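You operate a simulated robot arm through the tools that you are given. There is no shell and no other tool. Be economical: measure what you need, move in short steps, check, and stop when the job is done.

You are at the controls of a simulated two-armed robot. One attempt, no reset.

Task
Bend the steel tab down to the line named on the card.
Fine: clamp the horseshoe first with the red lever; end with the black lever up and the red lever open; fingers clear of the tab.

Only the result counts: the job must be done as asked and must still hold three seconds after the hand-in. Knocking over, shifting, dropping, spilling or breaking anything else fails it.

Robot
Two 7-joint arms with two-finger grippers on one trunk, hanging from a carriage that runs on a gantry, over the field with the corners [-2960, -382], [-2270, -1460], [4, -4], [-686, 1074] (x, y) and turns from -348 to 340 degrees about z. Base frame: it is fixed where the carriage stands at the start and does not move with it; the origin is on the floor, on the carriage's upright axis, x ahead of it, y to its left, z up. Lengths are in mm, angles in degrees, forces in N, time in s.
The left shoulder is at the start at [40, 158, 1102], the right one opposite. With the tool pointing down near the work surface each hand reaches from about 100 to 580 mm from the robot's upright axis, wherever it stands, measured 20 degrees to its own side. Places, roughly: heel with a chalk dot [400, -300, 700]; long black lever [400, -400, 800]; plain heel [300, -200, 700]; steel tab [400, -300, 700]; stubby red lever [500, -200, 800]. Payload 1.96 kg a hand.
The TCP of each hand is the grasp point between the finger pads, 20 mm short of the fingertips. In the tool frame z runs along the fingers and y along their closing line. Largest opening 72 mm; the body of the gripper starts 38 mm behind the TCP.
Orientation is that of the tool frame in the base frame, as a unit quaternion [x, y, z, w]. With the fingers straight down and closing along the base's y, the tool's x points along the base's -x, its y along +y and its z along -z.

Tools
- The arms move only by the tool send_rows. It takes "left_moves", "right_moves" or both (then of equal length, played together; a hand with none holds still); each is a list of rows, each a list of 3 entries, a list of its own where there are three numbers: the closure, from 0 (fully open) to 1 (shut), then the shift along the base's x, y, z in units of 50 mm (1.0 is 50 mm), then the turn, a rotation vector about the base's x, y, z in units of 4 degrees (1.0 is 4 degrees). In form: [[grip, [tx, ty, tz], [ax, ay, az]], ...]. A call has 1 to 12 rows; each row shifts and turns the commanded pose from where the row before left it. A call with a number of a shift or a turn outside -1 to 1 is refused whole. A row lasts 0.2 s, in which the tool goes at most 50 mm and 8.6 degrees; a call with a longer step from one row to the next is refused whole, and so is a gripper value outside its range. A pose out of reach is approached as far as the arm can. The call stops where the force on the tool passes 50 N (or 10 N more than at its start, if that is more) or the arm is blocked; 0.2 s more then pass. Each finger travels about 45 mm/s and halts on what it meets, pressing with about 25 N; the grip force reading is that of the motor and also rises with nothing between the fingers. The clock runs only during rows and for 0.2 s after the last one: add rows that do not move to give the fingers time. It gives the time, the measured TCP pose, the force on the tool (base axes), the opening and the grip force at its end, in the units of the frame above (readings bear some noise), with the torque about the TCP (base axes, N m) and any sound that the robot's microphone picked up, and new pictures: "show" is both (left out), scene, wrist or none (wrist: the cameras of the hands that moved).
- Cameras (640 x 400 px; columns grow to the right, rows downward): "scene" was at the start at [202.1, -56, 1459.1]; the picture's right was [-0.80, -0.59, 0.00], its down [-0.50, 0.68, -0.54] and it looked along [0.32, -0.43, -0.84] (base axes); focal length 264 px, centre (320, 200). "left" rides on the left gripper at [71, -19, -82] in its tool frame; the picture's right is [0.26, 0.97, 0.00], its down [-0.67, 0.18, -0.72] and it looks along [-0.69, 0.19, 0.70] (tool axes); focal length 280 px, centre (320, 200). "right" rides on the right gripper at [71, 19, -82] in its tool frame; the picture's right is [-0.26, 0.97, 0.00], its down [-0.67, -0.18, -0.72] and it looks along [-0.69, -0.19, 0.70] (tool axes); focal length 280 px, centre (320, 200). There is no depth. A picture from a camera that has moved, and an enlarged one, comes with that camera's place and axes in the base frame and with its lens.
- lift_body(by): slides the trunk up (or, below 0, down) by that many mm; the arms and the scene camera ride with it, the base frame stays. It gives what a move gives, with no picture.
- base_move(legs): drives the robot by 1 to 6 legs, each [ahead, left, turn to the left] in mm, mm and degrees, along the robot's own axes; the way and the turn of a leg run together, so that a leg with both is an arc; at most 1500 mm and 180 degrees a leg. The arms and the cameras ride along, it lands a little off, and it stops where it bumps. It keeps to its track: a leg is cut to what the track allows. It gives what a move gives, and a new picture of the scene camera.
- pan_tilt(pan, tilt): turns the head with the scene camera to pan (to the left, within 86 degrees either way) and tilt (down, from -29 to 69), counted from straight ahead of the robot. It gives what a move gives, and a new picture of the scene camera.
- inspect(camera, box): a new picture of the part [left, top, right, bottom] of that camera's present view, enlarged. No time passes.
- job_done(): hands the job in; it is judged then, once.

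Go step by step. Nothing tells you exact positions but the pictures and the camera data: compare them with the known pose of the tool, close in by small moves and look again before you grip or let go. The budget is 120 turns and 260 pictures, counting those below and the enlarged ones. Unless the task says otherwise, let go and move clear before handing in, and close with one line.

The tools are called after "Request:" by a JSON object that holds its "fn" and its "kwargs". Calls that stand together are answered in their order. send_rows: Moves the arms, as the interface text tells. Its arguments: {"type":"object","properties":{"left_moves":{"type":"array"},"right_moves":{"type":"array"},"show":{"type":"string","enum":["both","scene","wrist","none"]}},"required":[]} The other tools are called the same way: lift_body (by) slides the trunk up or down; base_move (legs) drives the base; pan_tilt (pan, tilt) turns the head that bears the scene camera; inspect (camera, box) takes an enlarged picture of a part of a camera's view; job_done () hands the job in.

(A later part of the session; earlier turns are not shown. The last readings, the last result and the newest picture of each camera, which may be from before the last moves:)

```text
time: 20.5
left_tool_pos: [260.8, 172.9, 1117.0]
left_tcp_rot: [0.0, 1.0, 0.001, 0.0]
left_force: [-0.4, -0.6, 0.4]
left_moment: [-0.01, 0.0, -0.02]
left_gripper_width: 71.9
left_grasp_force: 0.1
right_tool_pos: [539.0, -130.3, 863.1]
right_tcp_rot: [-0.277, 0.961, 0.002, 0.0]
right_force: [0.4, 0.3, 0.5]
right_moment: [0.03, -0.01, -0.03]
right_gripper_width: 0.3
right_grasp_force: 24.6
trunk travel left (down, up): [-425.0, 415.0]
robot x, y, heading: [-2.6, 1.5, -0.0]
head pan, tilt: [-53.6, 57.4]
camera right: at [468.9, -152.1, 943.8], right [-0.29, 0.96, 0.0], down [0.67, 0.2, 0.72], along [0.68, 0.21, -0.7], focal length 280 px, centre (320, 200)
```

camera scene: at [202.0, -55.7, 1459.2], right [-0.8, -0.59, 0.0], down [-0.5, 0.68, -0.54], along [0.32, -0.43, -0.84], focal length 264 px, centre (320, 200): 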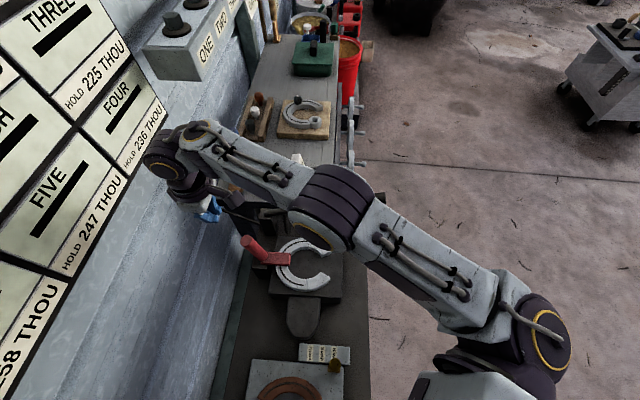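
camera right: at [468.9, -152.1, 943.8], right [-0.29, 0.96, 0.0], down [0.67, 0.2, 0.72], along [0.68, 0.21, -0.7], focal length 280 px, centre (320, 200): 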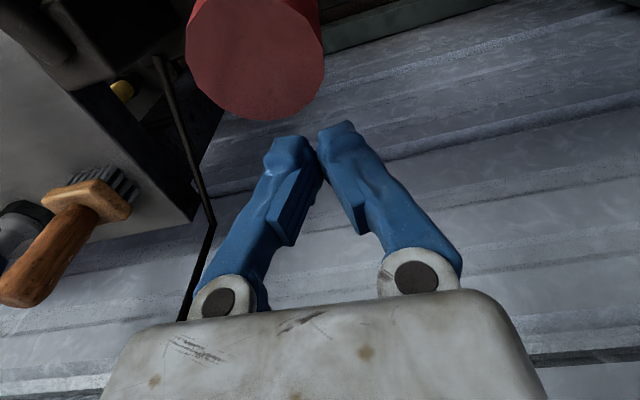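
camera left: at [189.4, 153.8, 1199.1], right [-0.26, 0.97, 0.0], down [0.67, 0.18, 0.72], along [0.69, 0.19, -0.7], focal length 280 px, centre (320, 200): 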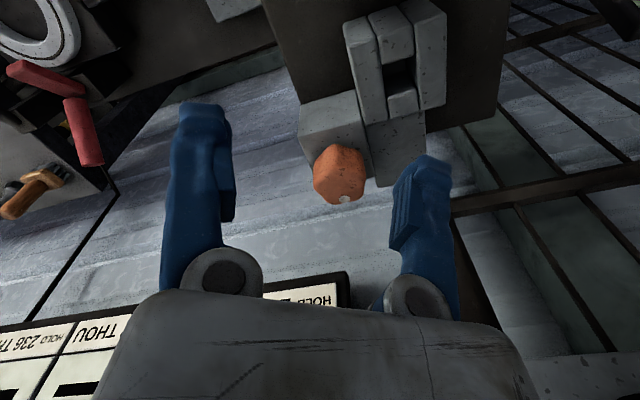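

Aligned. Now I'll pull toward the operator until it loads.

Request:
{"fn": "send_rows", "kwargs": {"right_moves": [[1, [-0.2, -0.128, 0], [0, 0, 0]], [1, [-0.2, -0.128, 0], [0, 0, 0]], [1, [-0.1, -0.064, 0], [0, 0, 0]], [1, [-0.08, -0.051, 0], [0, 0, 0]], [1, [-0.08, -0.051, 0], [0, 0, 0]], [1, [-0.08, -0.051, 0], [0, 0, 0]], [1, [-0.08, -0.051, 0], [0, 0, 0]], [1, [-0.08, -0.051, 0], [0, 0, 0]]], "show": "wrist"}}

```text
time: 22.1
left_tool_pos: [264.6, 175.8, 1118.8]
left_tcp_rot: [-0.001, 1.0, 0.001, 0.002]
left_force: [-0.1, -0.2, -0.4]
left_moment: [0.01, 0.03, -0.03]
left_gripper_width: 72.1
left_grasp_force: 0.1
right_tool_pos: [507.4, -149.5, 863.3]
right_tcp_rot: [-0.278, 0.96, 0.003, 0.009]
right_force: [25.3, 6.7, -19.1]
right_moment: [0.24, -0.43, 0.19]
right_gripper_width: 0.0
right_grasp_force: 24.9
trunk travel left (down, up): [-425.0, 415.0]
robot x, y, heading: [3.1, 4.6, -0.3]
head pan, tilt: [-53.6, 57.4]
stopped in row 7 (right hand): the force on the tool passed its limit at 55 N (the readings are from after the stop); the commanded pose is now the measured one
camera right: at [436.5, -172.0, 944.3], right [-0.3, 0.96, 0.01], down [0.66, 0.2, 0.73], along [0.69, 0.22, -0.69], focal length 280 px, centre (320, 200)
```

right: 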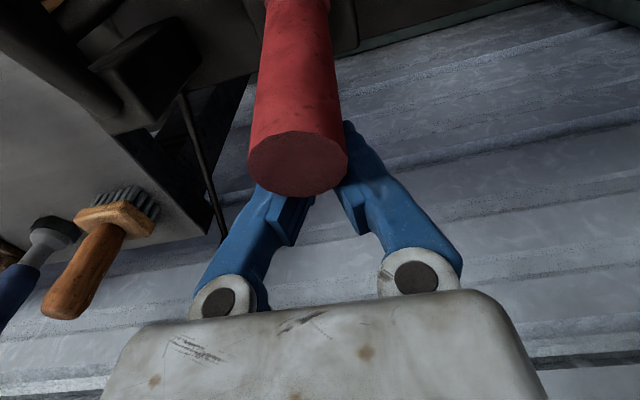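

It's hard against the stop at 55 N. I'll back off and check whether it holds there.

Request:
{"fn": "send_rows", "kwargs": {"right_moves": [[1, [0.4, 0.26, 0], [0, 0, 0]], [1, [0.24, 0.154, 0], [0, 0, 0]], [1, [0, 0, 0.4], [0, 0, 0]]], "show": "wrist"}}

Request:
{"fn": "inspect", "kwargs": {"camera": "scene", "box": [220, 210, 350, 300]}}

```text
time: 22.9
left_tool_pos: [261.7, 173.2, 1116.9]
left_tcp_rot: [-0.001, 1.0, 0.0, 0.001]
left_force: [-0.7, -0.3, 0.2]
left_moment: [-0.02, 0.0, 0.0]
left_gripper_width: 72.1
left_grasp_force: 0.0
right_tool_pos: [533.3, -131.8, 882.0]
right_tcp_rot: [-0.277, 0.961, 0.003, 0.004]
right_force: [0.8, 0.1, 0.4]
right_moment: [0.04, 0.0, -0.01]
right_gripper_width: 0.0
right_grasp_force: 25.0
trunk travel left (down, up): [-425.0, 415.0]
robot x, y, heading: [-2.2, 1.5, -0.0]
head pan, tilt: [-53.6, 57.4]
camera right: at [463.4, -154.9, 963.8], right [-0.29, 0.96, 0.01], down [0.66, 0.2, 0.72], along [0.69, 0.22, -0.69], focal length 280 px, centre (320, 200)
```

right: 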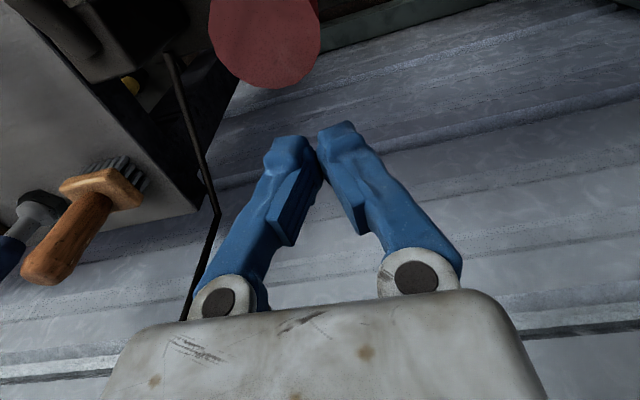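

```text
4.44 times, centred on (285, 255) of scene
camera zoom: at [202.7, -55.6, 1459.2], right [-0.8, -0.59, 0.0], down [-0.5, 0.68, -0.54], along [0.32, -0.43, -0.84], focal length 1175 px, centre (476, -44)
```

zoom: 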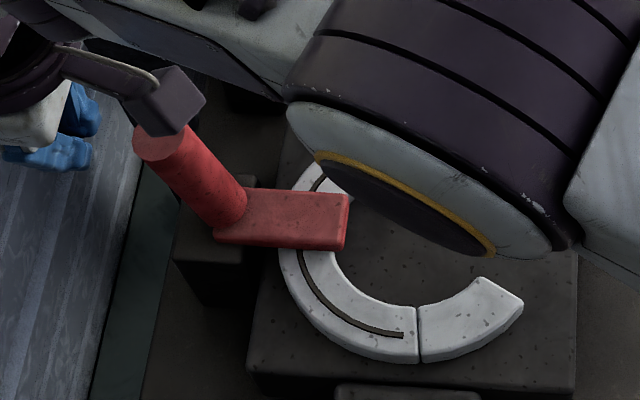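

The handle moved about 5 mm further and stays put: the clamp is home. Next I'll carry the right hand, opened, above the black lever's handle near (322,-427).

Request:
{"fn": "send_rows", "kwargs": {"right_moves": [[1, [0, 0, 0.8], [0, 0, 0]], [0.5, [0, 0, 0.8], [0, 0, 0]], [0, [0, 0, 0.8], [0, 0, 0]], [0, [-0.53, -0.74, 0], [0, 0, 0]], [0, [-0.53, -0.74, 0], [0, 0, 0]], [0, [-0.53, -0.74, 0], [0, 0, 0]], [0, [-0.53, -0.74, 0], [0, 0, 0]], [0, [-0.53, -0.74, 0], [0, 0, 0]], [0, [-0.53, -0.74, 0], [0, 0, 0]], [0, [-0.53, -0.74, 0], [0, 0, 0]], [0, [-0.53, -0.74, 0], [0, 0, 0]]]}}

```text
time: 25.3
left_tool_pos: [261.1, 173.3, 1118.3]
left_tcp_rot: [0.0, 1.0, -0.001, 0.0]
left_force: [-0.2, 0.7, -0.4]
left_moment: [-0.01, 0.02, -0.01]
left_gripper_width: 72.0
left_grasp_force: 0.0
right_tool_pos: [320.1, -429.0, 1004.6]
right_tcp_rot: [-0.278, 0.961, 0.003, 0.005]
right_force: [0.2, -1.1, 0.4]
right_moment: [-0.03, -0.02, -0.01]
right_gripper_width: 72.0
right_grasp_force: 0.0
trunk travel left (down, up): [-425.0, 415.0]
robot x, y, heading: [-0.5, 2.1, -0.1]
head pan, tilt: [-53.6, 57.4]
camera scene: at [202.4, -55.8, 1459.1], right [-0.8, -0.59, 0.0], down [-0.5, 0.68, -0.54], along [0.32, -0.43, -0.84], focal length 264 px, centre (320, 200)
camera right: at [250.4, -450.9, 1084.9], right [-0.29, 0.96, 0.01], down [0.66, 0.2, 0.72], along [0.69, 0.22, -0.69], focal length 280 px, centre (320, 200)
```

scene: 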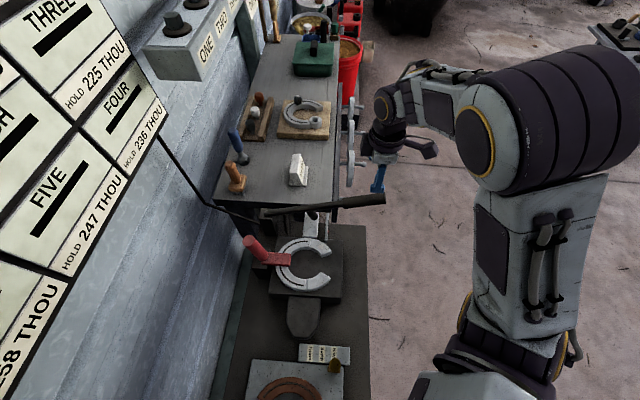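
right: 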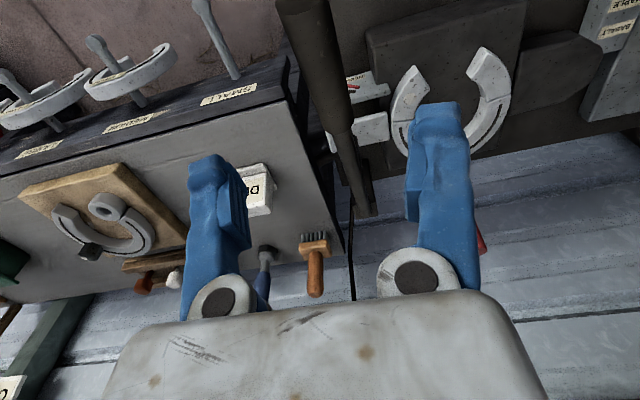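

The lever runs centred under the fingers. I'll descend to straddle it.

Request:
{"fn": "send_rows", "kwargs": {"right_moves": [[0, [0, 0, -0.9], [0, 0, 0]], [0, [0, 0, -0.9], [0, 0, 0]], [0, [0, 0, -0.6], [0, 0, 0]], [0, [0, 0, -0.44], [0, 0, 0]], [0, [0, 0, 0], [0, 0, 0]]], "show": "wrist"}}

```text
time: 26.5
left_tool_pos: [261.6, 173.9, 1117.6]
left_tcp_rot: [-0.001, 1.0, 0.0, 0.0]
left_force: [0.4, -0.3, 0.2]
left_moment: [0.02, 0.01, 0.01]
left_gripper_width: 72.0
left_grasp_force: 0.1
right_tool_pos: [320.9, -427.4, 859.6]
right_tcp_rot: [-0.279, 0.96, 0.003, 0.004]
right_force: [0.0, -0.4, -0.5]
right_moment: [0.04, 0.0, -0.01]
right_gripper_width: 72.1
right_grasp_force: 0.1
trunk travel left (down, up): [-425.0, 415.0]
robot x, y, heading: [3.1, 0.1, 0.1]
head pan, tilt: [-53.6, 57.4]
camera right: at [250.8, -450.1, 942.0], right [-0.29, 0.96, 0.01], down [0.66, 0.2, 0.72], along [0.69, 0.22, -0.69], focal length 280 px, centre (320, 200)
```

right: 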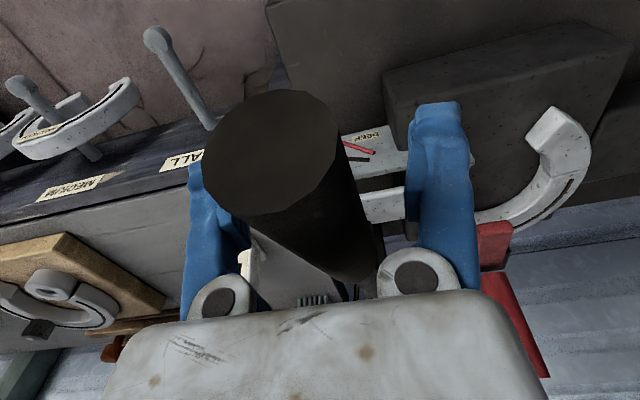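

The lever sits slightly to the -e2 side; I'll shift 4 mm and close.

Request:
{"fn": "send_rows", "kwargs": {"right_moves": [[0.3, [0.04, -0.07, 0], [0, 0, 0]], [0.7, [0, 0, 0], [0, 0, 0]], [1, [0, 0, 0], [0, 0, 0]], [1, [0, 0, 0], [0, 0, 0]], [1, [0, 0, 0], [0, 0, 0]]], "show": "wrist"}}

Request:
{"fn": "inspect", "kwargs": {"camera": "right", "box": [320, 110, 420, 230]}}

```text
time: 27.7
left_tool_pos: [259.7, 175.7, 1118.8]
left_tcp_rot: [-0.001, 1.0, 0.002, -0.001]
left_force: [0.9, 0.3, 0.8]
left_moment: [0.02, 0.0, 0.03]
left_gripper_width: 72.1
left_grasp_force: 0.1
right_tool_pos: [321.0, -427.9, 859.4]
right_tcp_rot: [-0.278, 0.96, 0.006, 0.003]
right_force: [-9.8, 13.5, 0.0]
right_moment: [0.09, -0.47, 0.23]
right_gripper_width: 17.7
right_grasp_force: 37.6
trunk travel left (down, up): [-425.0, 415.0]
robot x, y, heading: [0.5, 1.9, -0.1]
head pan, tilt: [-53.6, 57.4]
camera right: at [250.9, -450.2, 940.7], right [-0.29, 0.96, 0.01], down [0.67, 0.2, 0.72], along [0.69, 0.22, -0.69], focal length 280 px, centre (320, 200)
```

right: 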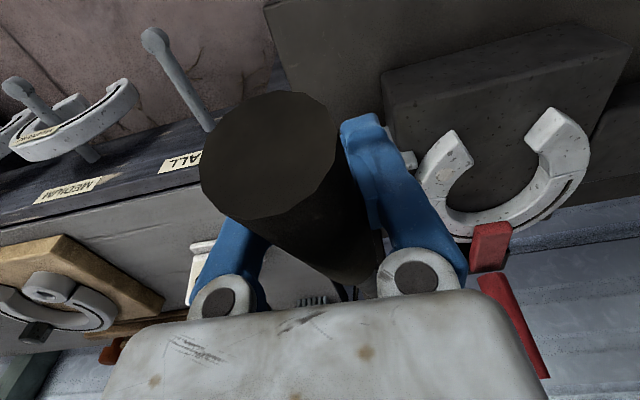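

```text
3.33 times, centred on (370, 170) of right
camera zoom: at [250.9, -450.2, 940.7], right [-0.29, 0.96, 0.01], down [0.67, 0.2, 0.72], along [0.69, 0.22, -0.69], focal length 935 px, centre (153, 300)
```

zoom: 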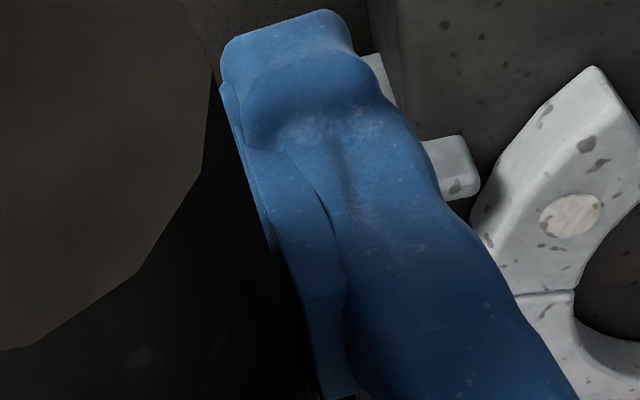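

The opening of 18 mm shows the pads grip low on a ~33 mm handle, so its axis is about 14 mm higher. I'll open, raise, and regrip.

Request:
{"fn": "send_rows", "kwargs": {"right_moves": [[0.3, [0, 0, 0], [0, 0, 0]], [0, [0, 0, 0], [0, 0, 0]], [0, [-0.01, 0.02, 0.28], [0, 0, 0]], [0.5, [0, 0, 0], [0, 0, 0]], [1, [0, 0, 0], [0, 0, 0]], [1, [0, 0, 0], [0, 0, 0]], [1, [0, 0, 0], [0, 0, 0]]], "show": "none"}}

```text
time: 29.3
left_tool_pos: [260.0, 173.6, 1117.4]
left_tcp_rot: [-0.001, 1.0, 0.001, 0.0]
left_force: [0.1, -0.7, 0.3]
left_moment: [-0.01, 0.02, 0.02]
left_gripper_width: 71.8
left_grasp_force: 0.1
right_tool_pos: [320.8, -427.8, 873.4]
right_tcp_rot: [-0.278, 0.96, 0.005, 0.003]
right_force: [-6.8, 9.1, 0.2]
right_moment: [0.13, -0.11, 0.09]
right_gripper_width: 23.3
right_grasp_force: 29.1
trunk travel left (down, up): [-425.0, 415.0]
robot x, y, heading: [0.6, 1.0, -0.0]
head pan, tilt: [-53.6, 57.4]
```

The grip holds near mid-handle. I'll start pushing the lever down its arc in small steps.

Request:
{"fn": "send_rows", "kwargs": {"right_moves": [[1, [-0.02, 0.03, 0], [0, 0, 0]], [1, [-0.04, -0.026, -0.195], [0.27, -0.42, 0]], [1, [-0.037, -0.024, -0.195], [0.27, -0.42, 0]], [1, [0, 0, 0], [0, 0, 0]]], "show": "scene"}}

Request:
{"fn": "inspect", "kwargs": {"camera": "scene", "box": [240, 180, 400, 280]}}

```text
time: 30.3
left_tool_pos: [260.4, 173.6, 1117.3]
left_tcp_rot: [-0.001, 1.0, 0.001, -0.001]
left_force: [-0.6, 0.5, 0.3]
left_moment: [-0.01, -0.01, -0.01]
left_gripper_width: 71.9
left_grasp_force: 0.1
right_tool_pos: [316.3, -430.5, 854.8]
right_tcp_rot: [-0.277, 0.96, 0.014, 0.037]
right_force: [-7.8, 4.3, -0.4]
right_moment: [0.0, 0.04, 0.04]
right_gripper_width: 23.2
right_grasp_force: 40.3
trunk travel left (down, up): [-425.0, 415.0]
robot x, y, heading: [-1.7, -1.7, -0.1]
head pan, tilt: [-53.6, 57.4]
camera scene: at [201.5, -55.1, 1458.8], right [-0.8, -0.59, 0.0], down [-0.5, 0.68, -0.54], along [0.32, -0.43, -0.84], focal length 264 px, centre (320, 200)
```

scene: 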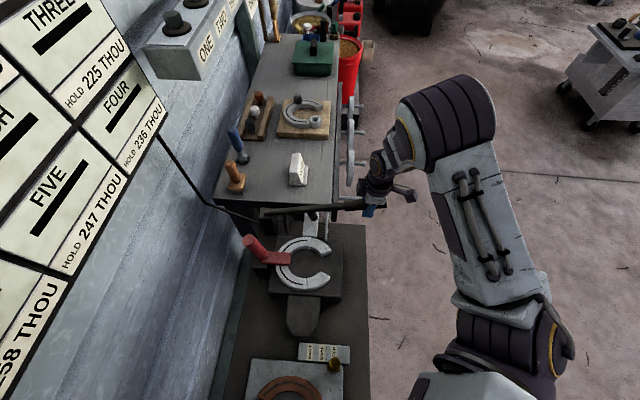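

```text
4.00 times, centred on (320, 230) of scene
camera zoom: at [201.5, -55.1, 1458.8], right [-0.8, -0.59, 0.0], down [-0.5, 0.68, -0.54], along [0.32, -0.43, -0.84], focal length 1057 px, centre (320, 80)
```

zoom: 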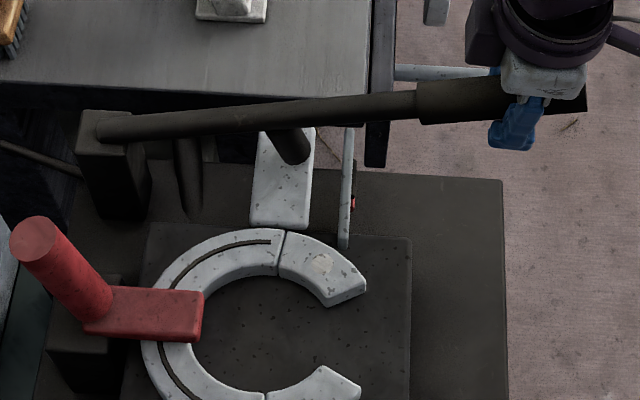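

It moves freely, with the foot coming down on the tab. I'll continue down 4 small steps.

Request:
{"fn": "send_rows", "kwargs": {"right_moves": [[1, [-0.028, -0.018, -0.197], [0.27, -0.42, 0]], [1, [-0.023, -0.015, -0.198], [0.27, -0.42, 0]], [1, [0, 0, 0], [0, 0, 0]]], "show": "scene"}}

Request:
{"fn": "inspect", "kwargs": {"camera": "scene", "box": [240, 180, 400, 280]}}

```text
time: 31.1
left_tool_pos: [258.1, 173.5, 1118.1]
left_tcp_rot: [-0.001, 1.0, 0.0, -0.001]
left_force: [-0.7, -0.8, -0.6]
left_moment: [0.01, 0.0, 0.01]
left_gripper_width: 72.0
left_grasp_force: 0.0
right_tool_pos: [312.6, -432.2, 834.0]
right_tcp_rot: [-0.277, 0.958, 0.023, 0.069]
right_force: [-13.0, 1.5, -1.9]
right_moment: [-0.44, 0.52, 0.16]
right_gripper_width: 22.8
right_grasp_force: 40.1
trunk travel left (down, up): [-425.0, 415.0]
robot x, y, heading: [0.3, 1.6, 0.2]
head pan, tilt: [-53.6, 57.4]
camera scene: at [200.8, -55.5, 1458.6], right [-0.8, -0.59, 0.0], down [-0.5, 0.68, -0.54], along [0.32, -0.43, -0.84], focal length 264 px, centre (320, 200)
```

scene: 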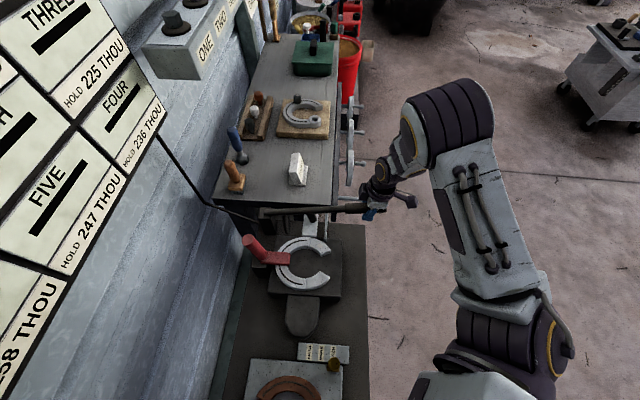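

```text
4.00 times, centred on (320, 230) of scene
camera zoom: at [200.8, -55.5, 1458.6], right [-0.8, -0.59, 0.0], down [-0.5, 0.68, -0.54], along [0.32, -0.43, -0.84], focal length 1057 px, centre (320, 80)
```

zoom: 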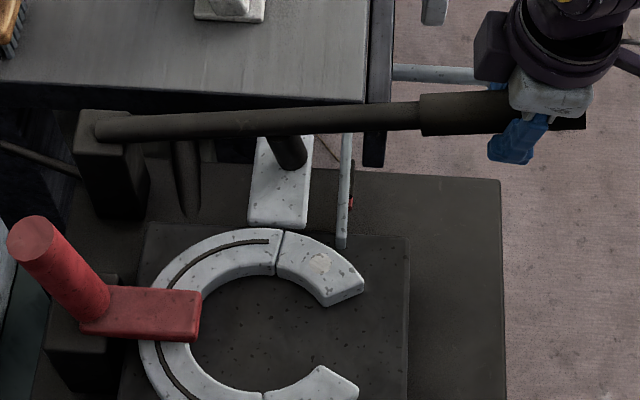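

Still little vertical resistance. I'll keep lowering.

Request:
{"fn": "send_rows", "kwargs": {"right_moves": [[1, [-0.05, -0.03, -0.2], [0.27, -0.42, 0]], [1, [-0.03, -0.015, -0.2], [0.27, -0.42, 0]], [1, [0, 0, 0], [0, 0, 0]]], "show": "none"}}

Request:
{"fn": "inspect", "kwargs": {"camera": "scene", "box": [240, 180, 400, 280]}}

```text
time: 31.9
left_tool_pos: [258.5, 174.5, 1117.4]
left_tcp_rot: [-0.001, 1.0, 0.0, 0.0]
left_force: [0.2, -1.1, 0.5]
left_moment: [0.0, 0.01, -0.01]
left_gripper_width: 72.1
left_grasp_force: 0.0
right_tool_pos: [309.2, -434.4, 814.8]
right_tcp_rot: [-0.277, 0.955, 0.032, 0.105]
right_force: [-10.3, -0.2, -2.7]
right_moment: [-0.27, 0.36, 0.12]
right_gripper_width: 23.2
right_grasp_force: 40.2
trunk travel left (down, up): [-425.0, 415.0]
robot x, y, heading: [-0.9, 1.9, 0.4]
head pan, tilt: [-53.6, 57.4]
```

```text
4.00 times, centred on (320, 230) of scene
camera zoom: at [201.2, -55.4, 1458.7], right [-0.8, -0.59, 0.0], down [-0.5, 0.68, -0.54], along [0.32, -0.43, -0.84], focal length 1057 px, centre (320, 80)
```

zoom: 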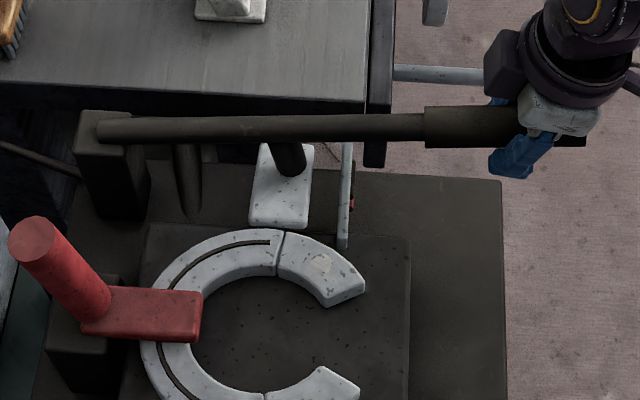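

The foot is near the tab, no load yet. I'll step on.

Request:
{"fn": "send_rows", "kwargs": {"right_moves": [[1, [-0.04, -0.02, -0.2], [0.27, -0.42, 0]], [1, [-0.02, -0.01, -0.2], [0.27, -0.42, 0]], [1, [0, 0, 0], [0, 0, 0]]], "show": "none"}}

Request:
{"fn": "inspect", "kwargs": {"camera": "scene", "box": [240, 180, 400, 280]}}

```text
time: 32.7
left_tool_pos: [260.2, 174.2, 1118.0]
left_tcp_rot: [-0.001, 1.0, 0.001, -0.001]
left_force: [-0.2, 0.0, 0.5]
left_moment: [0.01, 0.02, -0.02]
left_gripper_width: 72.0
left_grasp_force: 0.1
right_tool_pos: [307.6, -435.9, 793.9]
right_tcp_rot: [-0.276, 0.95, 0.043, 0.138]
right_force: [-3.1, 2.4, -3.8]
right_moment: [-0.36, 0.44, 0.1]
right_gripper_width: 23.0
right_grasp_force: 40.3
trunk travel left (down, up): [-425.0, 415.0]
robot x, y, heading: [-1.4, 0.2, 0.3]
head pan, tilt: [-53.6, 57.4]
```

```text
4.00 times, centred on (320, 230) of scene
camera zoom: at [201.9, -55.2, 1458.9], right [-0.8, -0.59, 0.0], down [-0.5, 0.68, -0.54], along [0.32, -0.43, -0.84], focal length 1057 px, centre (320, 80)
```

zoom: 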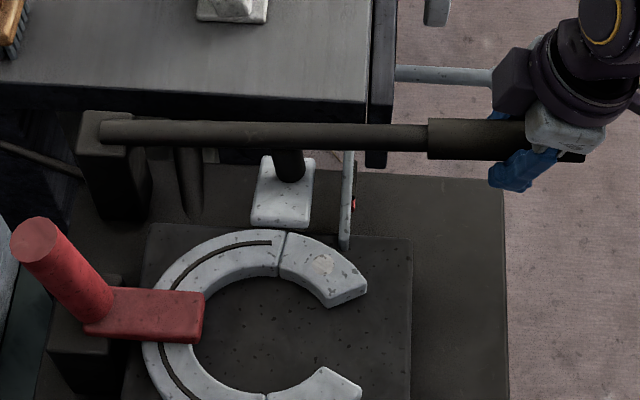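

The tab is bending with almost no handle load; by image geometry it's at about 24° now, while DEEP is about 45°. I'll lower two more steps.

Request:
{"fn": "send_rows", "kwargs": {"right_moves": [[1, [-0.01, -0.006, -0.2], [0.27, -0.42, 0]], [1, [0.0, 0.0, -0.2], [0.27, -0.42, 0]], [1, [0, 0, 0], [0, 0, 0]]], "show": "none"}}

Request:
{"fn": "inspect", "kwargs": {"camera": "scene", "box": [240, 180, 400, 280]}}

```text
time: 33.5
left_tool_pos: [259.6, 175.1, 1117.8]
left_tcp_rot: [-0.001, 1.0, 0.001, 0.0]
left_force: [-0.6, 1.0, 1.4]
left_moment: [-0.01, 0.01, -0.01]
left_gripper_width: 71.9
left_grasp_force: 0.0
right_tool_pos: [307.9, -436.1, 774.8]
right_tcp_rot: [-0.275, 0.945, 0.053, 0.17]
right_force: [-2.8, 3.8, -4.4]
right_moment: [-0.41, 0.66, 0.16]
right_gripper_width: 22.8
right_grasp_force: 40.1
trunk travel left (down, up): [-425.0, 415.0]
robot x, y, heading: [0.6, 2.3, -0.0]
head pan, tilt: [-53.6, 57.4]
```

```text
4.00 times, centred on (320, 230) of scene
camera zoom: at [202.0, -55.0, 1458.9], right [-0.8, -0.59, 0.0], down [-0.5, 0.68, -0.54], along [0.32, -0.43, -0.84], focal length 1057 px, centre (320, 80)
```

zoom: 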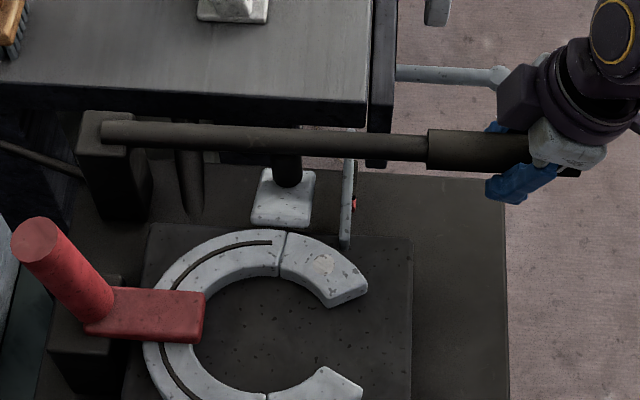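

The tab is at about 32°. Two more steps down.

Request:
{"fn": "send_rows", "kwargs": {"right_moves": [[1, [0.005, 0.003, -0.2], [0.27, -0.42, 0]], [1, [0.01, 0.006, -0.2], [0.27, -0.42, 0]], [1, [0, 0, 0], [0, 0, 0]]], "show": "wrist"}}

Request:
{"fn": "inspect", "kwargs": {"camera": "scene", "box": [240, 180, 400, 280]}}

```text
time: 34.3
left_tool_pos: [260.0, 173.3, 1118.9]
left_tcp_rot: [-0.001, 1.0, 0.001, 0.0]
left_force: [-0.7, 0.1, 0.6]
left_moment: [0.02, -0.01, 0.02]
left_gripper_width: 72.2
left_grasp_force: 0.1
right_tool_pos: [308.6, -435.5, 754.8]
right_tcp_rot: [-0.272, 0.939, 0.063, 0.203]
right_force: [-4.2, 2.7, -1.9]
right_moment: [-0.12, 0.14, 0.11]
right_gripper_width: 23.0
right_grasp_force: 39.9
trunk travel left (down, up): [-425.0, 415.0]
robot x, y, heading: [-0.8, -2.9, 0.0]
head pan, tilt: [-53.6, 57.4]
camera right: at [215.0, -472.9, 799.8], right [-0.32, 0.94, 0.12], down [0.37, 0.01, 0.93], along [0.87, 0.34, -0.35], focal length 280 px, centre (320, 200)
```

right: 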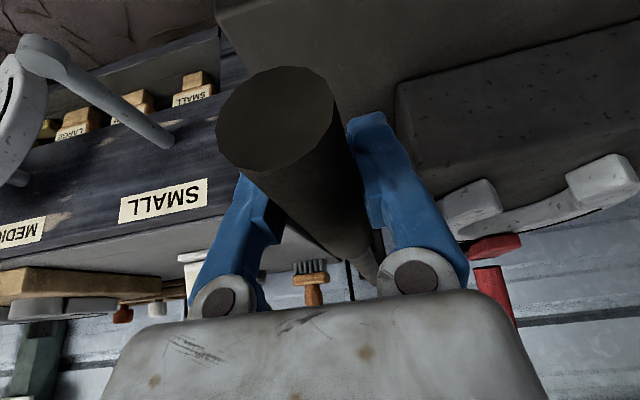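

```text
4.00 times, centred on (320, 230) of scene
camera zoom: at [201.8, -55.1, 1458.9], right [-0.8, -0.59, 0.0], down [-0.5, 0.68, -0.54], along [0.32, -0.43, -0.84], focal length 1057 px, centre (320, 80)
```

zoom: 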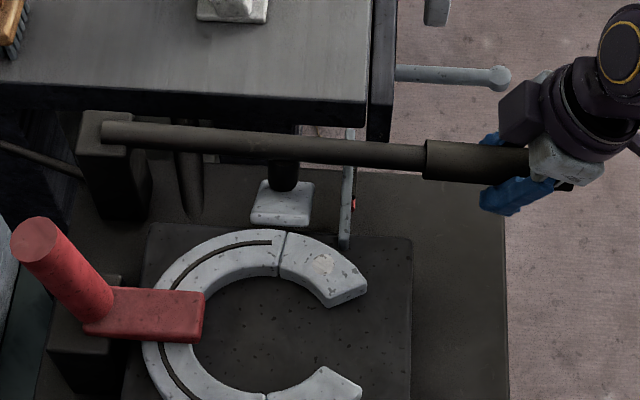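

The tab looks about 39° under load. To measure the springback, I'll raise the lever fully along the reverse arc.

Request:
{"fn": "send_rows", "kwargs": {"right_moves": [[1, [-0.01, -0.006, 0.2], [-0.27, 0.42, 0]], [1, [-0.005, -0.003, 0.2], [-0.27, 0.42, 0]], [1, [0, 0, 0.2], [-0.27, 0.42, 0]], [1, [0.01, 0.006, 0.2], [-0.27, 0.42, 0]], [1, [0.02, 0.01, 0.2], [-0.27, 0.42, 0]], [1, [0.04, 0.02, 0.2], [-0.27, 0.42, 0]], [1, [0.03, 0.015, 0.2], [-0.27, 0.42, 0]], [1, [0.05, 0.03, 0.2], [-0.27, 0.42, 0]], [1, [0.023, 0.015, 0.198], [-0.27, 0.42, 0]], [1, [0.028, 0.018, 0.197], [-0.27, 0.42, 0]], [1, [0.037, 0.024, 0.195], [-0.27, 0.42, 0]], [1, [0.04, 0.026, 0.195], [-0.27, 0.42, 0]]], "show": "none"}}

Request:
{"fn": "inspect", "kwargs": {"camera": "scene", "box": [240, 180, 400, 280]}}

```text
time: 36.9
left_tool_pos: [260.5, 174.7, 1118.1]
left_tcp_rot: [0.0, 1.0, 0.001, -0.001]
left_force: [-0.3, -0.5, 0.1]
left_moment: [-0.03, 0.03, -0.03]
left_gripper_width: 71.9
left_grasp_force: 0.0
right_tool_pos: [320.7, -426.5, 873.0]
right_tcp_rot: [-0.28, 0.96, 0.003, 0.004]
right_force: [-7.0, 4.8, -0.7]
right_moment: [0.05, -0.04, 0.14]
right_gripper_width: 22.9
right_grasp_force: 39.8
trunk travel left (down, up): [-425.0, 415.0]
robot x, y, heading: [-2.5, 0.3, 0.2]
head pan, tilt: [-53.6, 57.4]
```

```text
4.00 times, centred on (320, 230) of scene
camera zoom: at [201.7, -54.8, 1458.8], right [-0.8, -0.59, 0.0], down [-0.5, 0.68, -0.54], along [0.32, -0.43, -0.84], focal length 1057 px, centre (320, 80)
```

zoom: 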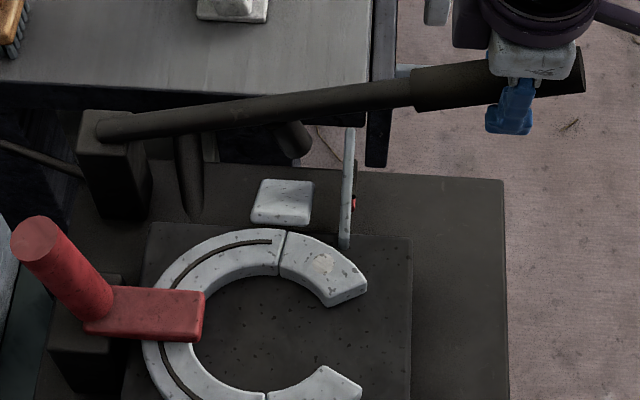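

The tab springs back only slightly. I'll release the lever and go to the front viewing pose for an exact comparison.

Request:
{"fn": "send_rows", "kwargs": {"right_moves": [[0.5, [0, 0, 0], [0, 0, 0]], [0, [0, 0, 0], [0, 0, 0]], [0, [0, 0, 0], [0, 0, 0]], [0, [0, 0, 0.8], [0, 0, 0]], [0, [0, 0, 0.8], [0, 0, 0]], [0, [-0.7, 0, 0.7], [0, 0, 1]], [0, [-0.9, 0, 0.2], [0, 0, 1]], [0, [-0.9, 0, 0.1], [0, 0, 0]]], "show": "scene"}}

Request:
{"fn": "inspect", "kwargs": {"camera": "right", "box": [240, 120, 400, 220]}}

```text
time: 38.7
left_tool_pos: [260.7, 173.9, 1116.8]
left_tcp_rot: [0.0, 1.0, -0.001, 0.001]
left_force: [-0.7, -0.4, 0.9]
left_moment: [0.03, -0.02, 0.0]
left_gripper_width: 72.2
left_grasp_force: 0.1
right_tool_pos: [195.7, -429.9, 1003.7]
right_tcp_rot: [-0.344, 0.939, 0.004, 0.005]
right_force: [0.9, 0.3, 0.1]
right_moment: [0.0, -0.01, 0.0]
right_gripper_width: 71.9
right_grasp_force: 0.1
trunk travel left (down, up): [-425.0, 415.0]
robot x, y, heading: [4.2, -0.1, -0.0]
head pan, tilt: [-53.6, 57.4]
camera scene: at [202.2, -55.5, 1459.0], right [-0.8, -0.59, 0.0], down [-0.5, 0.68, -0.54], along [0.32, -0.43, -0.84], focal length 264 px, centre (320, 200)
```

scene: 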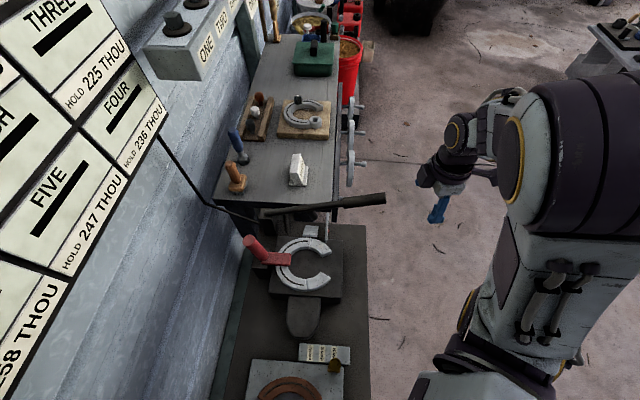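

```text
4.00 times, centred on (320, 170) of right
camera zoom: at [129.1, -461.4, 1085.4], right [-0.43, 0.91, 0.01], down [0.63, 0.29, 0.72], along [0.65, 0.31, -0.69], focal length 1122 px, centre (320, 320)
```

zoom: 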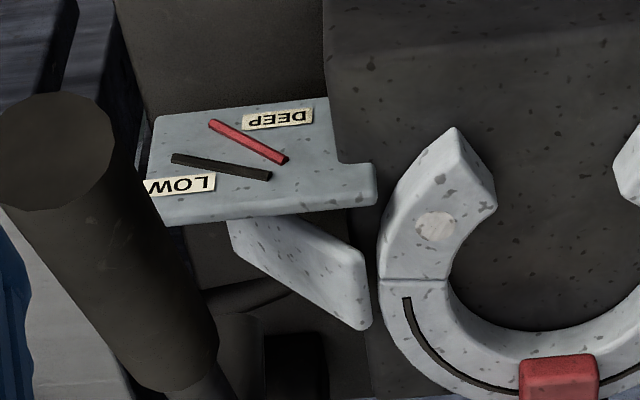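

The tab is near the DEEP angle. I'll magnify for a precise comparison.

Request:
{"fn": "inspect", "kwargs": {"camera": "right", "box": [272, 140, 352, 190]}}

Request:
{"fn": "inspect", "kwargs": {"camera": "right", "box": [282, 158, 346, 208]}}

```text
8.00 times, centred on (312, 165) of right
camera zoom: at [129.1, -461.4, 1085.4], right [-0.43, 0.91, 0.01], down [0.63, 0.29, 0.72], along [0.65, 0.31, -0.69], focal length 2243 px, centre (384, 480)
```

zoom: 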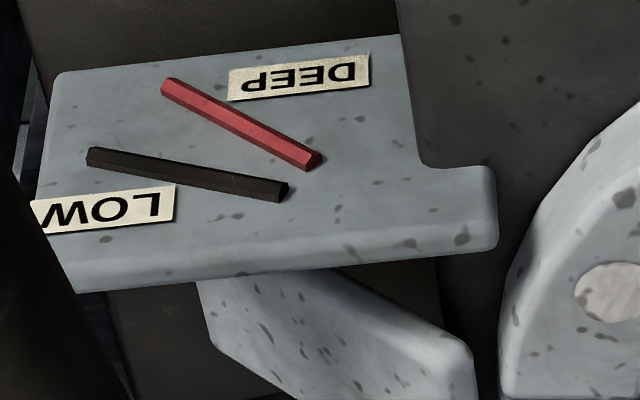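

```text
8.00 times, centred on (314, 183) of right
camera zoom: at [129.1, -461.4, 1085.4], right [-0.43, 0.91, 0.01], down [0.63, 0.29, 0.72], along [0.65, 0.31, -0.69], focal length 2243 px, centre (368, 336)
```

zoom: 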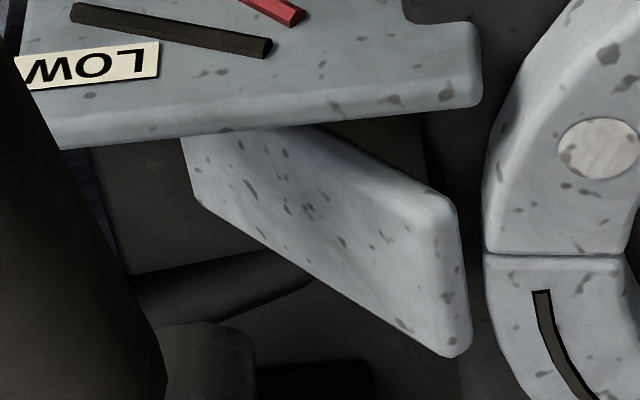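

By back-projection the tab edges slope about 44.2° and the red line about 44.0° (LOW is about 24°), so it may already be on the line. I'll take a closer, level view to confirm.

Request:
{"fn": "send_rows", "kwargs": {"right_moves": [[0, [0.17, 0.3, -0.1], [0.52, -0.8, -0.17]], [0, [0.17, 0.3, -0.1], [0.52, -0.8, -0.17]], [0, [0.17, 0.3, -0.1], [0.52, -0.8, -0.17]], [0, [0.17, 0.3, -0.2], [0.52, -0.8, -0.17]], [0, [0.17, 0.2, -0.2], [0.52, -0.8, -0.17]], [0, [0.17, 0.1, -0.3], [0.52, -0.8, -0.17]], [0, [0.17, 0.1, -0.3], [0.52, -0.8, -0.17]], [0, [0.17, 0.1, -0.4], [0.52, -0.8, -0.17]], [0, [0.17, 0.1, -0.4], [0.52, -0.8, -0.17]], [0, [0.17, 0.1, -0.4], [0.52, -0.8, -0.17]], [0, [0.17, 0.1, -0.4], [0.52, -0.8, -0.17]], [0, [0.17, 0, -0.3], [0.52, -0.8, -0.17]]], "show": "wrist"}}

```text
time: 41.3
left_tool_pos: [261.0, 172.4, 1117.6]
left_tcp_rot: [-0.001, 1.0, 0.0, 0.0]
left_force: [-0.6, 0.1, -1.0]
left_moment: [0.0, 0.03, 0.04]
left_gripper_width: 71.8
left_grasp_force: 0.1
right_tool_pos: [299.2, -329.3, 843.0]
right_tcp_rot: [-0.251, 0.884, 0.089, 0.384]
right_force: [-0.1, 0.2, 0.7]
right_moment: [0.02, 0.02, -0.03]
right_gripper_width: 72.0
right_grasp_force: 0.0
trunk travel left (down, up): [-425.0, 415.0]
robot x, y, heading: [2.9, -1.3, 0.2]
head pan, tilt: [-53.6, 57.4]
camera right: at [196.1, -367.9, 848.3], right [-0.34, 0.93, 0.16], down [0.03, -0.15, 0.99], along [0.94, 0.34, 0.02], focal length 280 px, centre (320, 200)
```

right: 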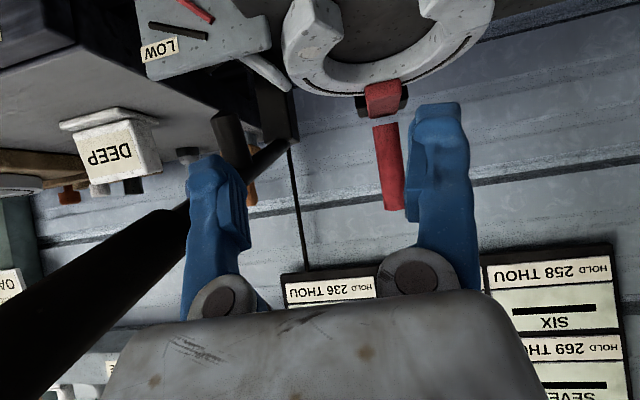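

Request:
{"fn": "inspect", "kwargs": {"camera": "right", "box": [136, 0, 296, 100]}}

Request:
{"fn": "inspect", "kwargs": {"camera": "right", "box": [60, 100, 180, 200]}}

```text
4.00 times, centred on (216, 50) of right
camera zoom: at [196.1, -367.9, 848.3], right [-0.34, 0.93, 0.16], down [0.03, -0.15, 0.99], along [0.94, 0.34, 0.02], focal length 1122 px, centre (736, 800)
```

zoom: 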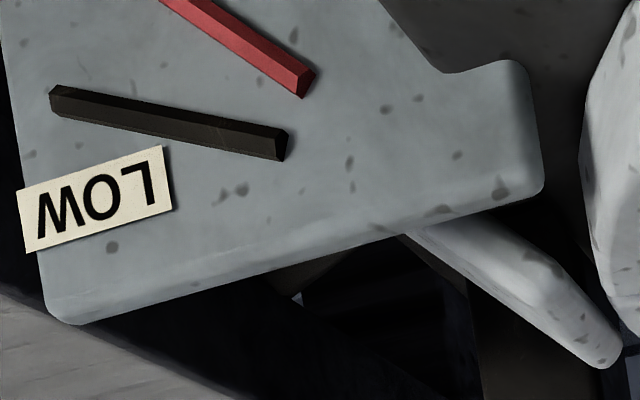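

```text
4.00 times, centred on (120, 150) of right
camera zoom: at [196.1, -367.9, 848.3], right [-0.34, 0.93, 0.16], down [0.03, -0.15, 0.99], along [0.94, 0.34, 0.02], focal length 1122 px, centre (1120, 400)
```

zoom: 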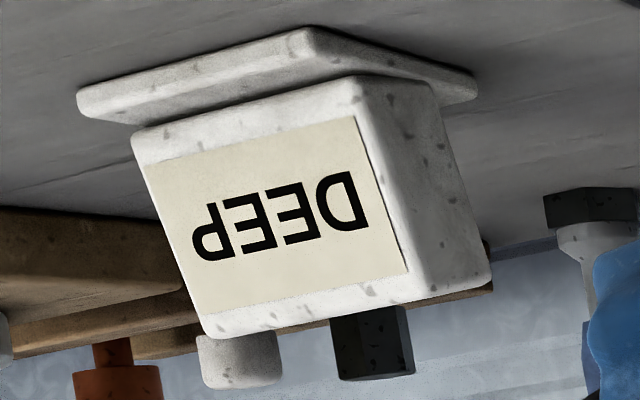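

Again within about 1° of the red line. One more view from lower and further back for a confident profile.

Request:
{"fn": "send_rows", "kwargs": {"right_moves": [[0, [-0.6, -0.4, -0.2], [0, 0, 0]], [0, [-0.6, -0.4, -0.5], [0, 0, 0]], [0, [-0.2, -0.1, -0.6], [0, 0, 0]], [0, [0, 0, -0.3], [0, 0, 0]]], "show": "wrist"}}

Request:
{"fn": "inspect", "kwargs": {"camera": "right", "box": [170, 70, 298, 150]}}

```text
time: 42.3
left_tool_pos: [260.6, 173.8, 1117.2]
left_tcp_rot: [0.0, 1.0, 0.0, 0.0]
left_force: [-0.1, 0.6, -0.4]
left_moment: [-0.02, -0.03, 0.0]
left_gripper_width: 72.0
left_grasp_force: 0.1
right_tool_pos: [228.8, -375.3, 764.6]
right_tcp_rot: [-0.251, 0.885, 0.089, 0.383]
right_force: [0.3, 0.1, 0.2]
right_moment: [-0.01, -0.01, 0.0]
right_gripper_width: 71.9
right_grasp_force: 0.1
trunk travel left (down, up): [-425.0, 415.0]
robot x, y, heading: [-1.4, 0.4, 0.0]
head pan, tilt: [-53.6, 57.4]
camera right: at [127.0, -413.0, 768.8], right [-0.34, 0.93, 0.15], down [0.03, -0.15, 0.99], along [0.94, 0.34, 0.02], focal length 280 px, centre (320, 200)
```

right: 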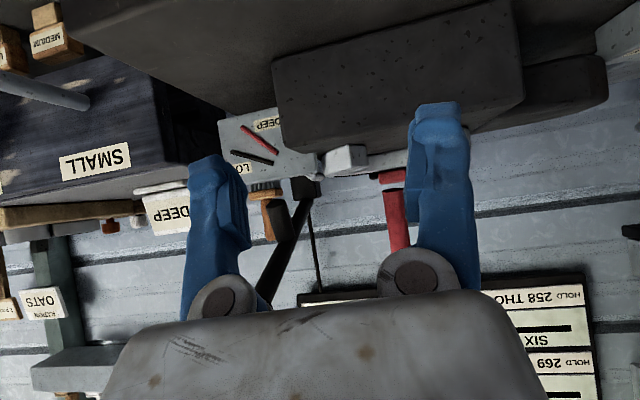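

```text
5.00 times, centred on (234, 110) of right
camera zoom: at [127.0, -413.0, 768.8], right [-0.34, 0.93, 0.15], down [0.03, -0.15, 0.99], along [0.94, 0.34, 0.02], focal length 1402 px, centre (750, 650)
```

zoom: 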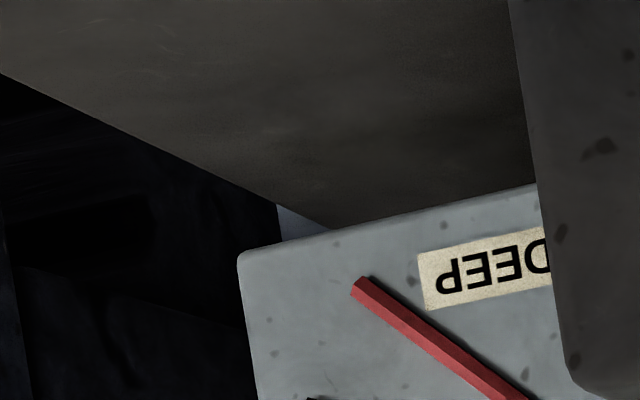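

The plate hides the tab at this height, but two independent views put the tab within about 1° of DEEP, and the lever is up. Next I'll go to the operator side of the red handle with closed fingers to push it open.

Request:
{"fn": "send_rows", "kwargs": {"right_moves": [[0.5, [0, 0, 0.95], [-0.52, 0.8, 0]], [1, [0, 0, 0.95], [-0.52, 0.8, 0]], [1, [0, 0, 0.95], [-0.52, 0.8, 0]], [1, [0, 0, 0.95], [-0.52, 0.8, 0]], [1, [0.72, 0.62, 0], [-0.52, 0.8, 0]], [1, [0.72, 0.62, 0], [-0.52, 0.8, 0]], [1, [0.72, 0.62, 0], [-0.52, 0.8, 0]], [1, [0.72, 0.62, 0], [-0.52, 0.8, 0]], [1, [0.72, 0.62, 0], [-0.52, 0.8, 0]], [1, [0.72, 0.62, 0], [-0.52, 0.8, 0]], [1, [0, 0, -0.4], [-0.52, 0.8, 0]], [1, [0, 0, -0.4], [-0.52, 0.8, 0]]], "show": "both"}}

```text
time: 44.9
left_tool_pos: [261.1, 173.8, 1117.6]
left_tcp_rot: [-0.001, 1.0, 0.0, -0.001]
left_force: [0.2, 0.0, 1.2]
left_moment: [0.02, 0.01, -0.02]
left_gripper_width: 72.2
left_grasp_force: 0.1
right_tool_pos: [444.5, -188.1, 914.6]
right_tcp_rot: [-0.284, 0.958, -0.024, 0.01]
right_force: [-0.4, 0.1, -0.8]
right_moment: [-0.02, 0.0, 0.03]
right_gripper_width: 0.1
right_grasp_force: 24.9
trunk travel left (down, up): [-425.0, 415.0]
robot x, y, heading: [-1.9, -1.6, 0.3]
head pan, tilt: [-53.6, 57.4]
camera scene: at [202.6, -55.4, 1459.1], right [-0.8, -0.59, 0.0], down [-0.5, 0.68, -0.54], along [0.32, -0.43, -0.84], focal length 264 px, centre (320, 200)
camera right: at [372.3, -207.4, 994.3], right [-0.3, 0.95, -0.05], down [0.64, 0.24, 0.73], along [0.7, 0.19, -0.68], focal length 280 px, centre (320, 200)
```

scene: 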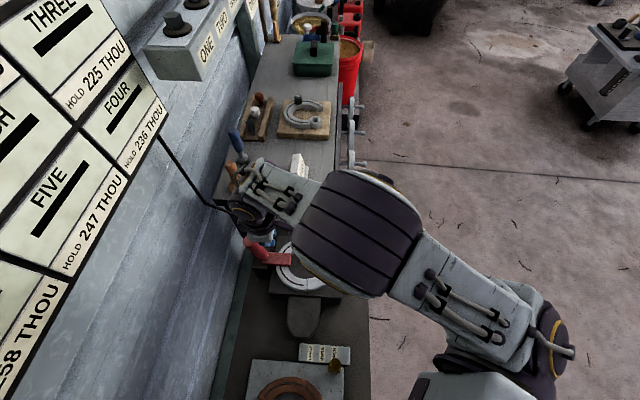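
right: 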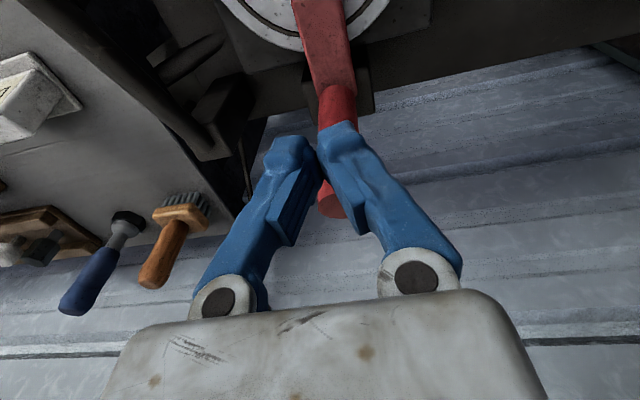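

The handle is just ahead of the fingers. I'll shift 5 mm sideways, lower to 858 and push toward the wall.

Request:
{"fn": "send_rows", "kwargs": {"right_moves": [[1, [0.05, -0.085, -0.56], [0, 0, 0]], [1, [0, 0, -0.56], [0, 0, 0]], [1, [0.2, 0.128, 0], [0, 0, 0]], [1, [0.2, 0.128, 0], [0, 0, 0]], [1, [0.15, 0.096, 0], [0, 0, 0]], [1, [0.15, 0.096, -0.02], [0, 0, 0]], [1, [0.15, 0.096, -0.02], [0, 0, 0]]], "show": "wrist"}}

```text
time: 46.5
left_tool_pos: [261.3, 173.5, 1118.5]
left_tcp_rot: [-0.001, 1.0, 0.0, 0.0]
left_force: [0.4, -0.6, -0.1]
left_moment: [0.0, -0.01, -0.01]
left_gripper_width: 71.9
left_grasp_force: 0.0
right_tool_pos: [488.8, -165.6, 856.5]
right_tcp_rot: [-0.284, 0.959, -0.023, 0.01]
right_force: [0.3, -1.2, -0.2]
right_moment: [0.02, 0.0, 0.02]
right_gripper_width: 0.0
right_grasp_force: 25.0
trunk travel left (down, up): [-425.0, 415.0]
robot x, y, heading: [2.2, 3.0, 0.1]
head pan, tilt: [-53.6, 57.4]
camera right: at [417.4, -184.5, 936.7], right [-0.3, 0.95, -0.05], down [0.64, 0.24, 0.73], along [0.7, 0.19, -0.68], focal length 280 px, centre (320, 200)
```

right: 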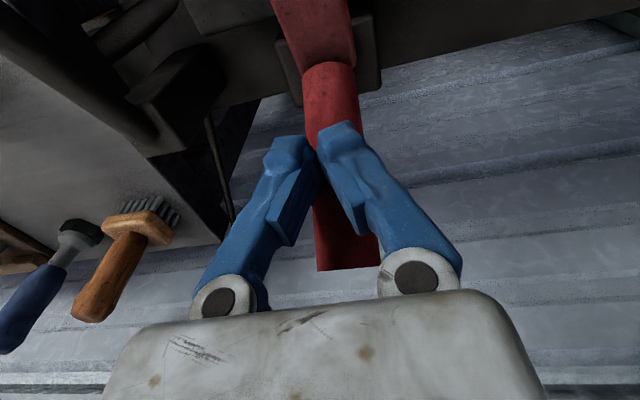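

Not touching yet or barely; I'll centre by 3 mm and push on.

Request:
{"fn": "send_rows", "kwargs": {"right_moves": [[1, [0.1, 0.12, 0], [0, 0, 0]], [1, [0.12, 0.077, -0.02], [0, 0, 0]], [1, [0.12, 0.077, -0.04], [0, 0, 0]], [1, [0.12, 0.077, -0.04], [0, 0, 0]], [1, [0.12, 0.077, -0.04], [0, 0, 0]], [1, [0.12, 0.077, -0.04], [0, 0, 0]]], "show": "wrist"}}

```text
time: 47.8
left_tool_pos: [258.3, 170.8, 1117.1]
left_tcp_rot: [0.001, 1.0, 0.0, -0.001]
left_force: [0.5, -0.3, 0.1]
left_moment: [0.01, 0.0, -0.03]
left_gripper_width: 72.2
left_grasp_force: 0.1
right_tool_pos: [516.8, -144.1, 848.8]
right_tcp_rot: [-0.285, 0.958, -0.024, 0.005]
right_force: [-24.7, -5.2, 26.6]
right_moment: [0.01, 0.24, 0.37]
right_gripper_width: 0.0
right_grasp_force: 24.7
trunk travel left (down, up): [-425.0, 415.0]
robot x, y, heading: [-2.6, -1.1, 0.2]
head pan, tilt: [-53.6, 57.4]
stopped in row 6 (right hand): the force on the tool passed its limit at 63 N (the readings are from after the stop); the commanded pose is now the measured one
camera right: at [444.6, -163.7, 930.9], right [-0.31, 0.95, -0.05], down [0.65, 0.25, 0.72], along [0.7, 0.19, -0.69], focal length 280 px, centre (320, 200)
```

right: 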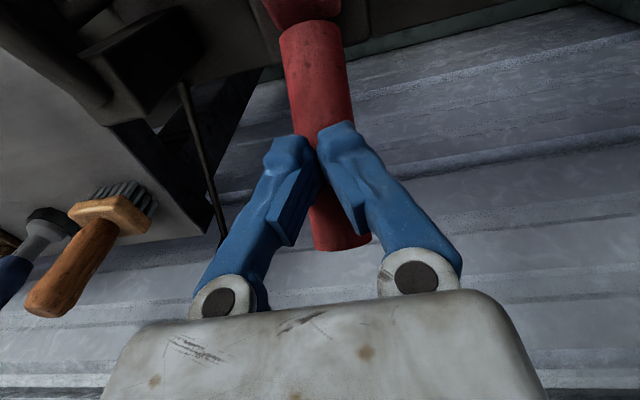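

The handle has moved most of the way open. Let me check against the scene.

Request:
{"fn": "inspect", "kwargs": {"camera": "scene", "box": [220, 210, 350, 300]}}

```text
4.44 times, centred on (285, 255) of scene
camera zoom: at [199.5, -57.0, 1459.0], right [-0.8, -0.59, 0.0], down [-0.5, 0.68, -0.54], along [0.32, -0.43, -0.84], focal length 1175 px, centre (476, -44)
```

zoom: 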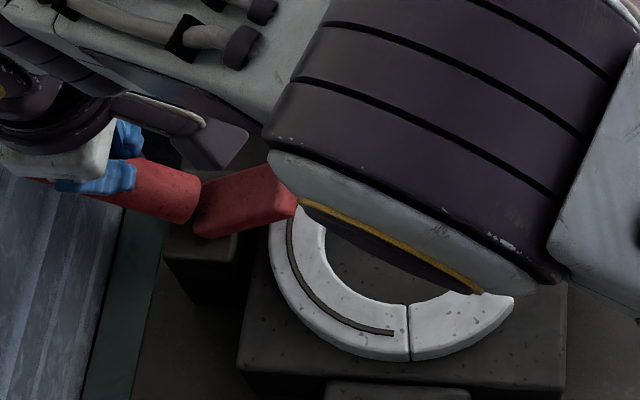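

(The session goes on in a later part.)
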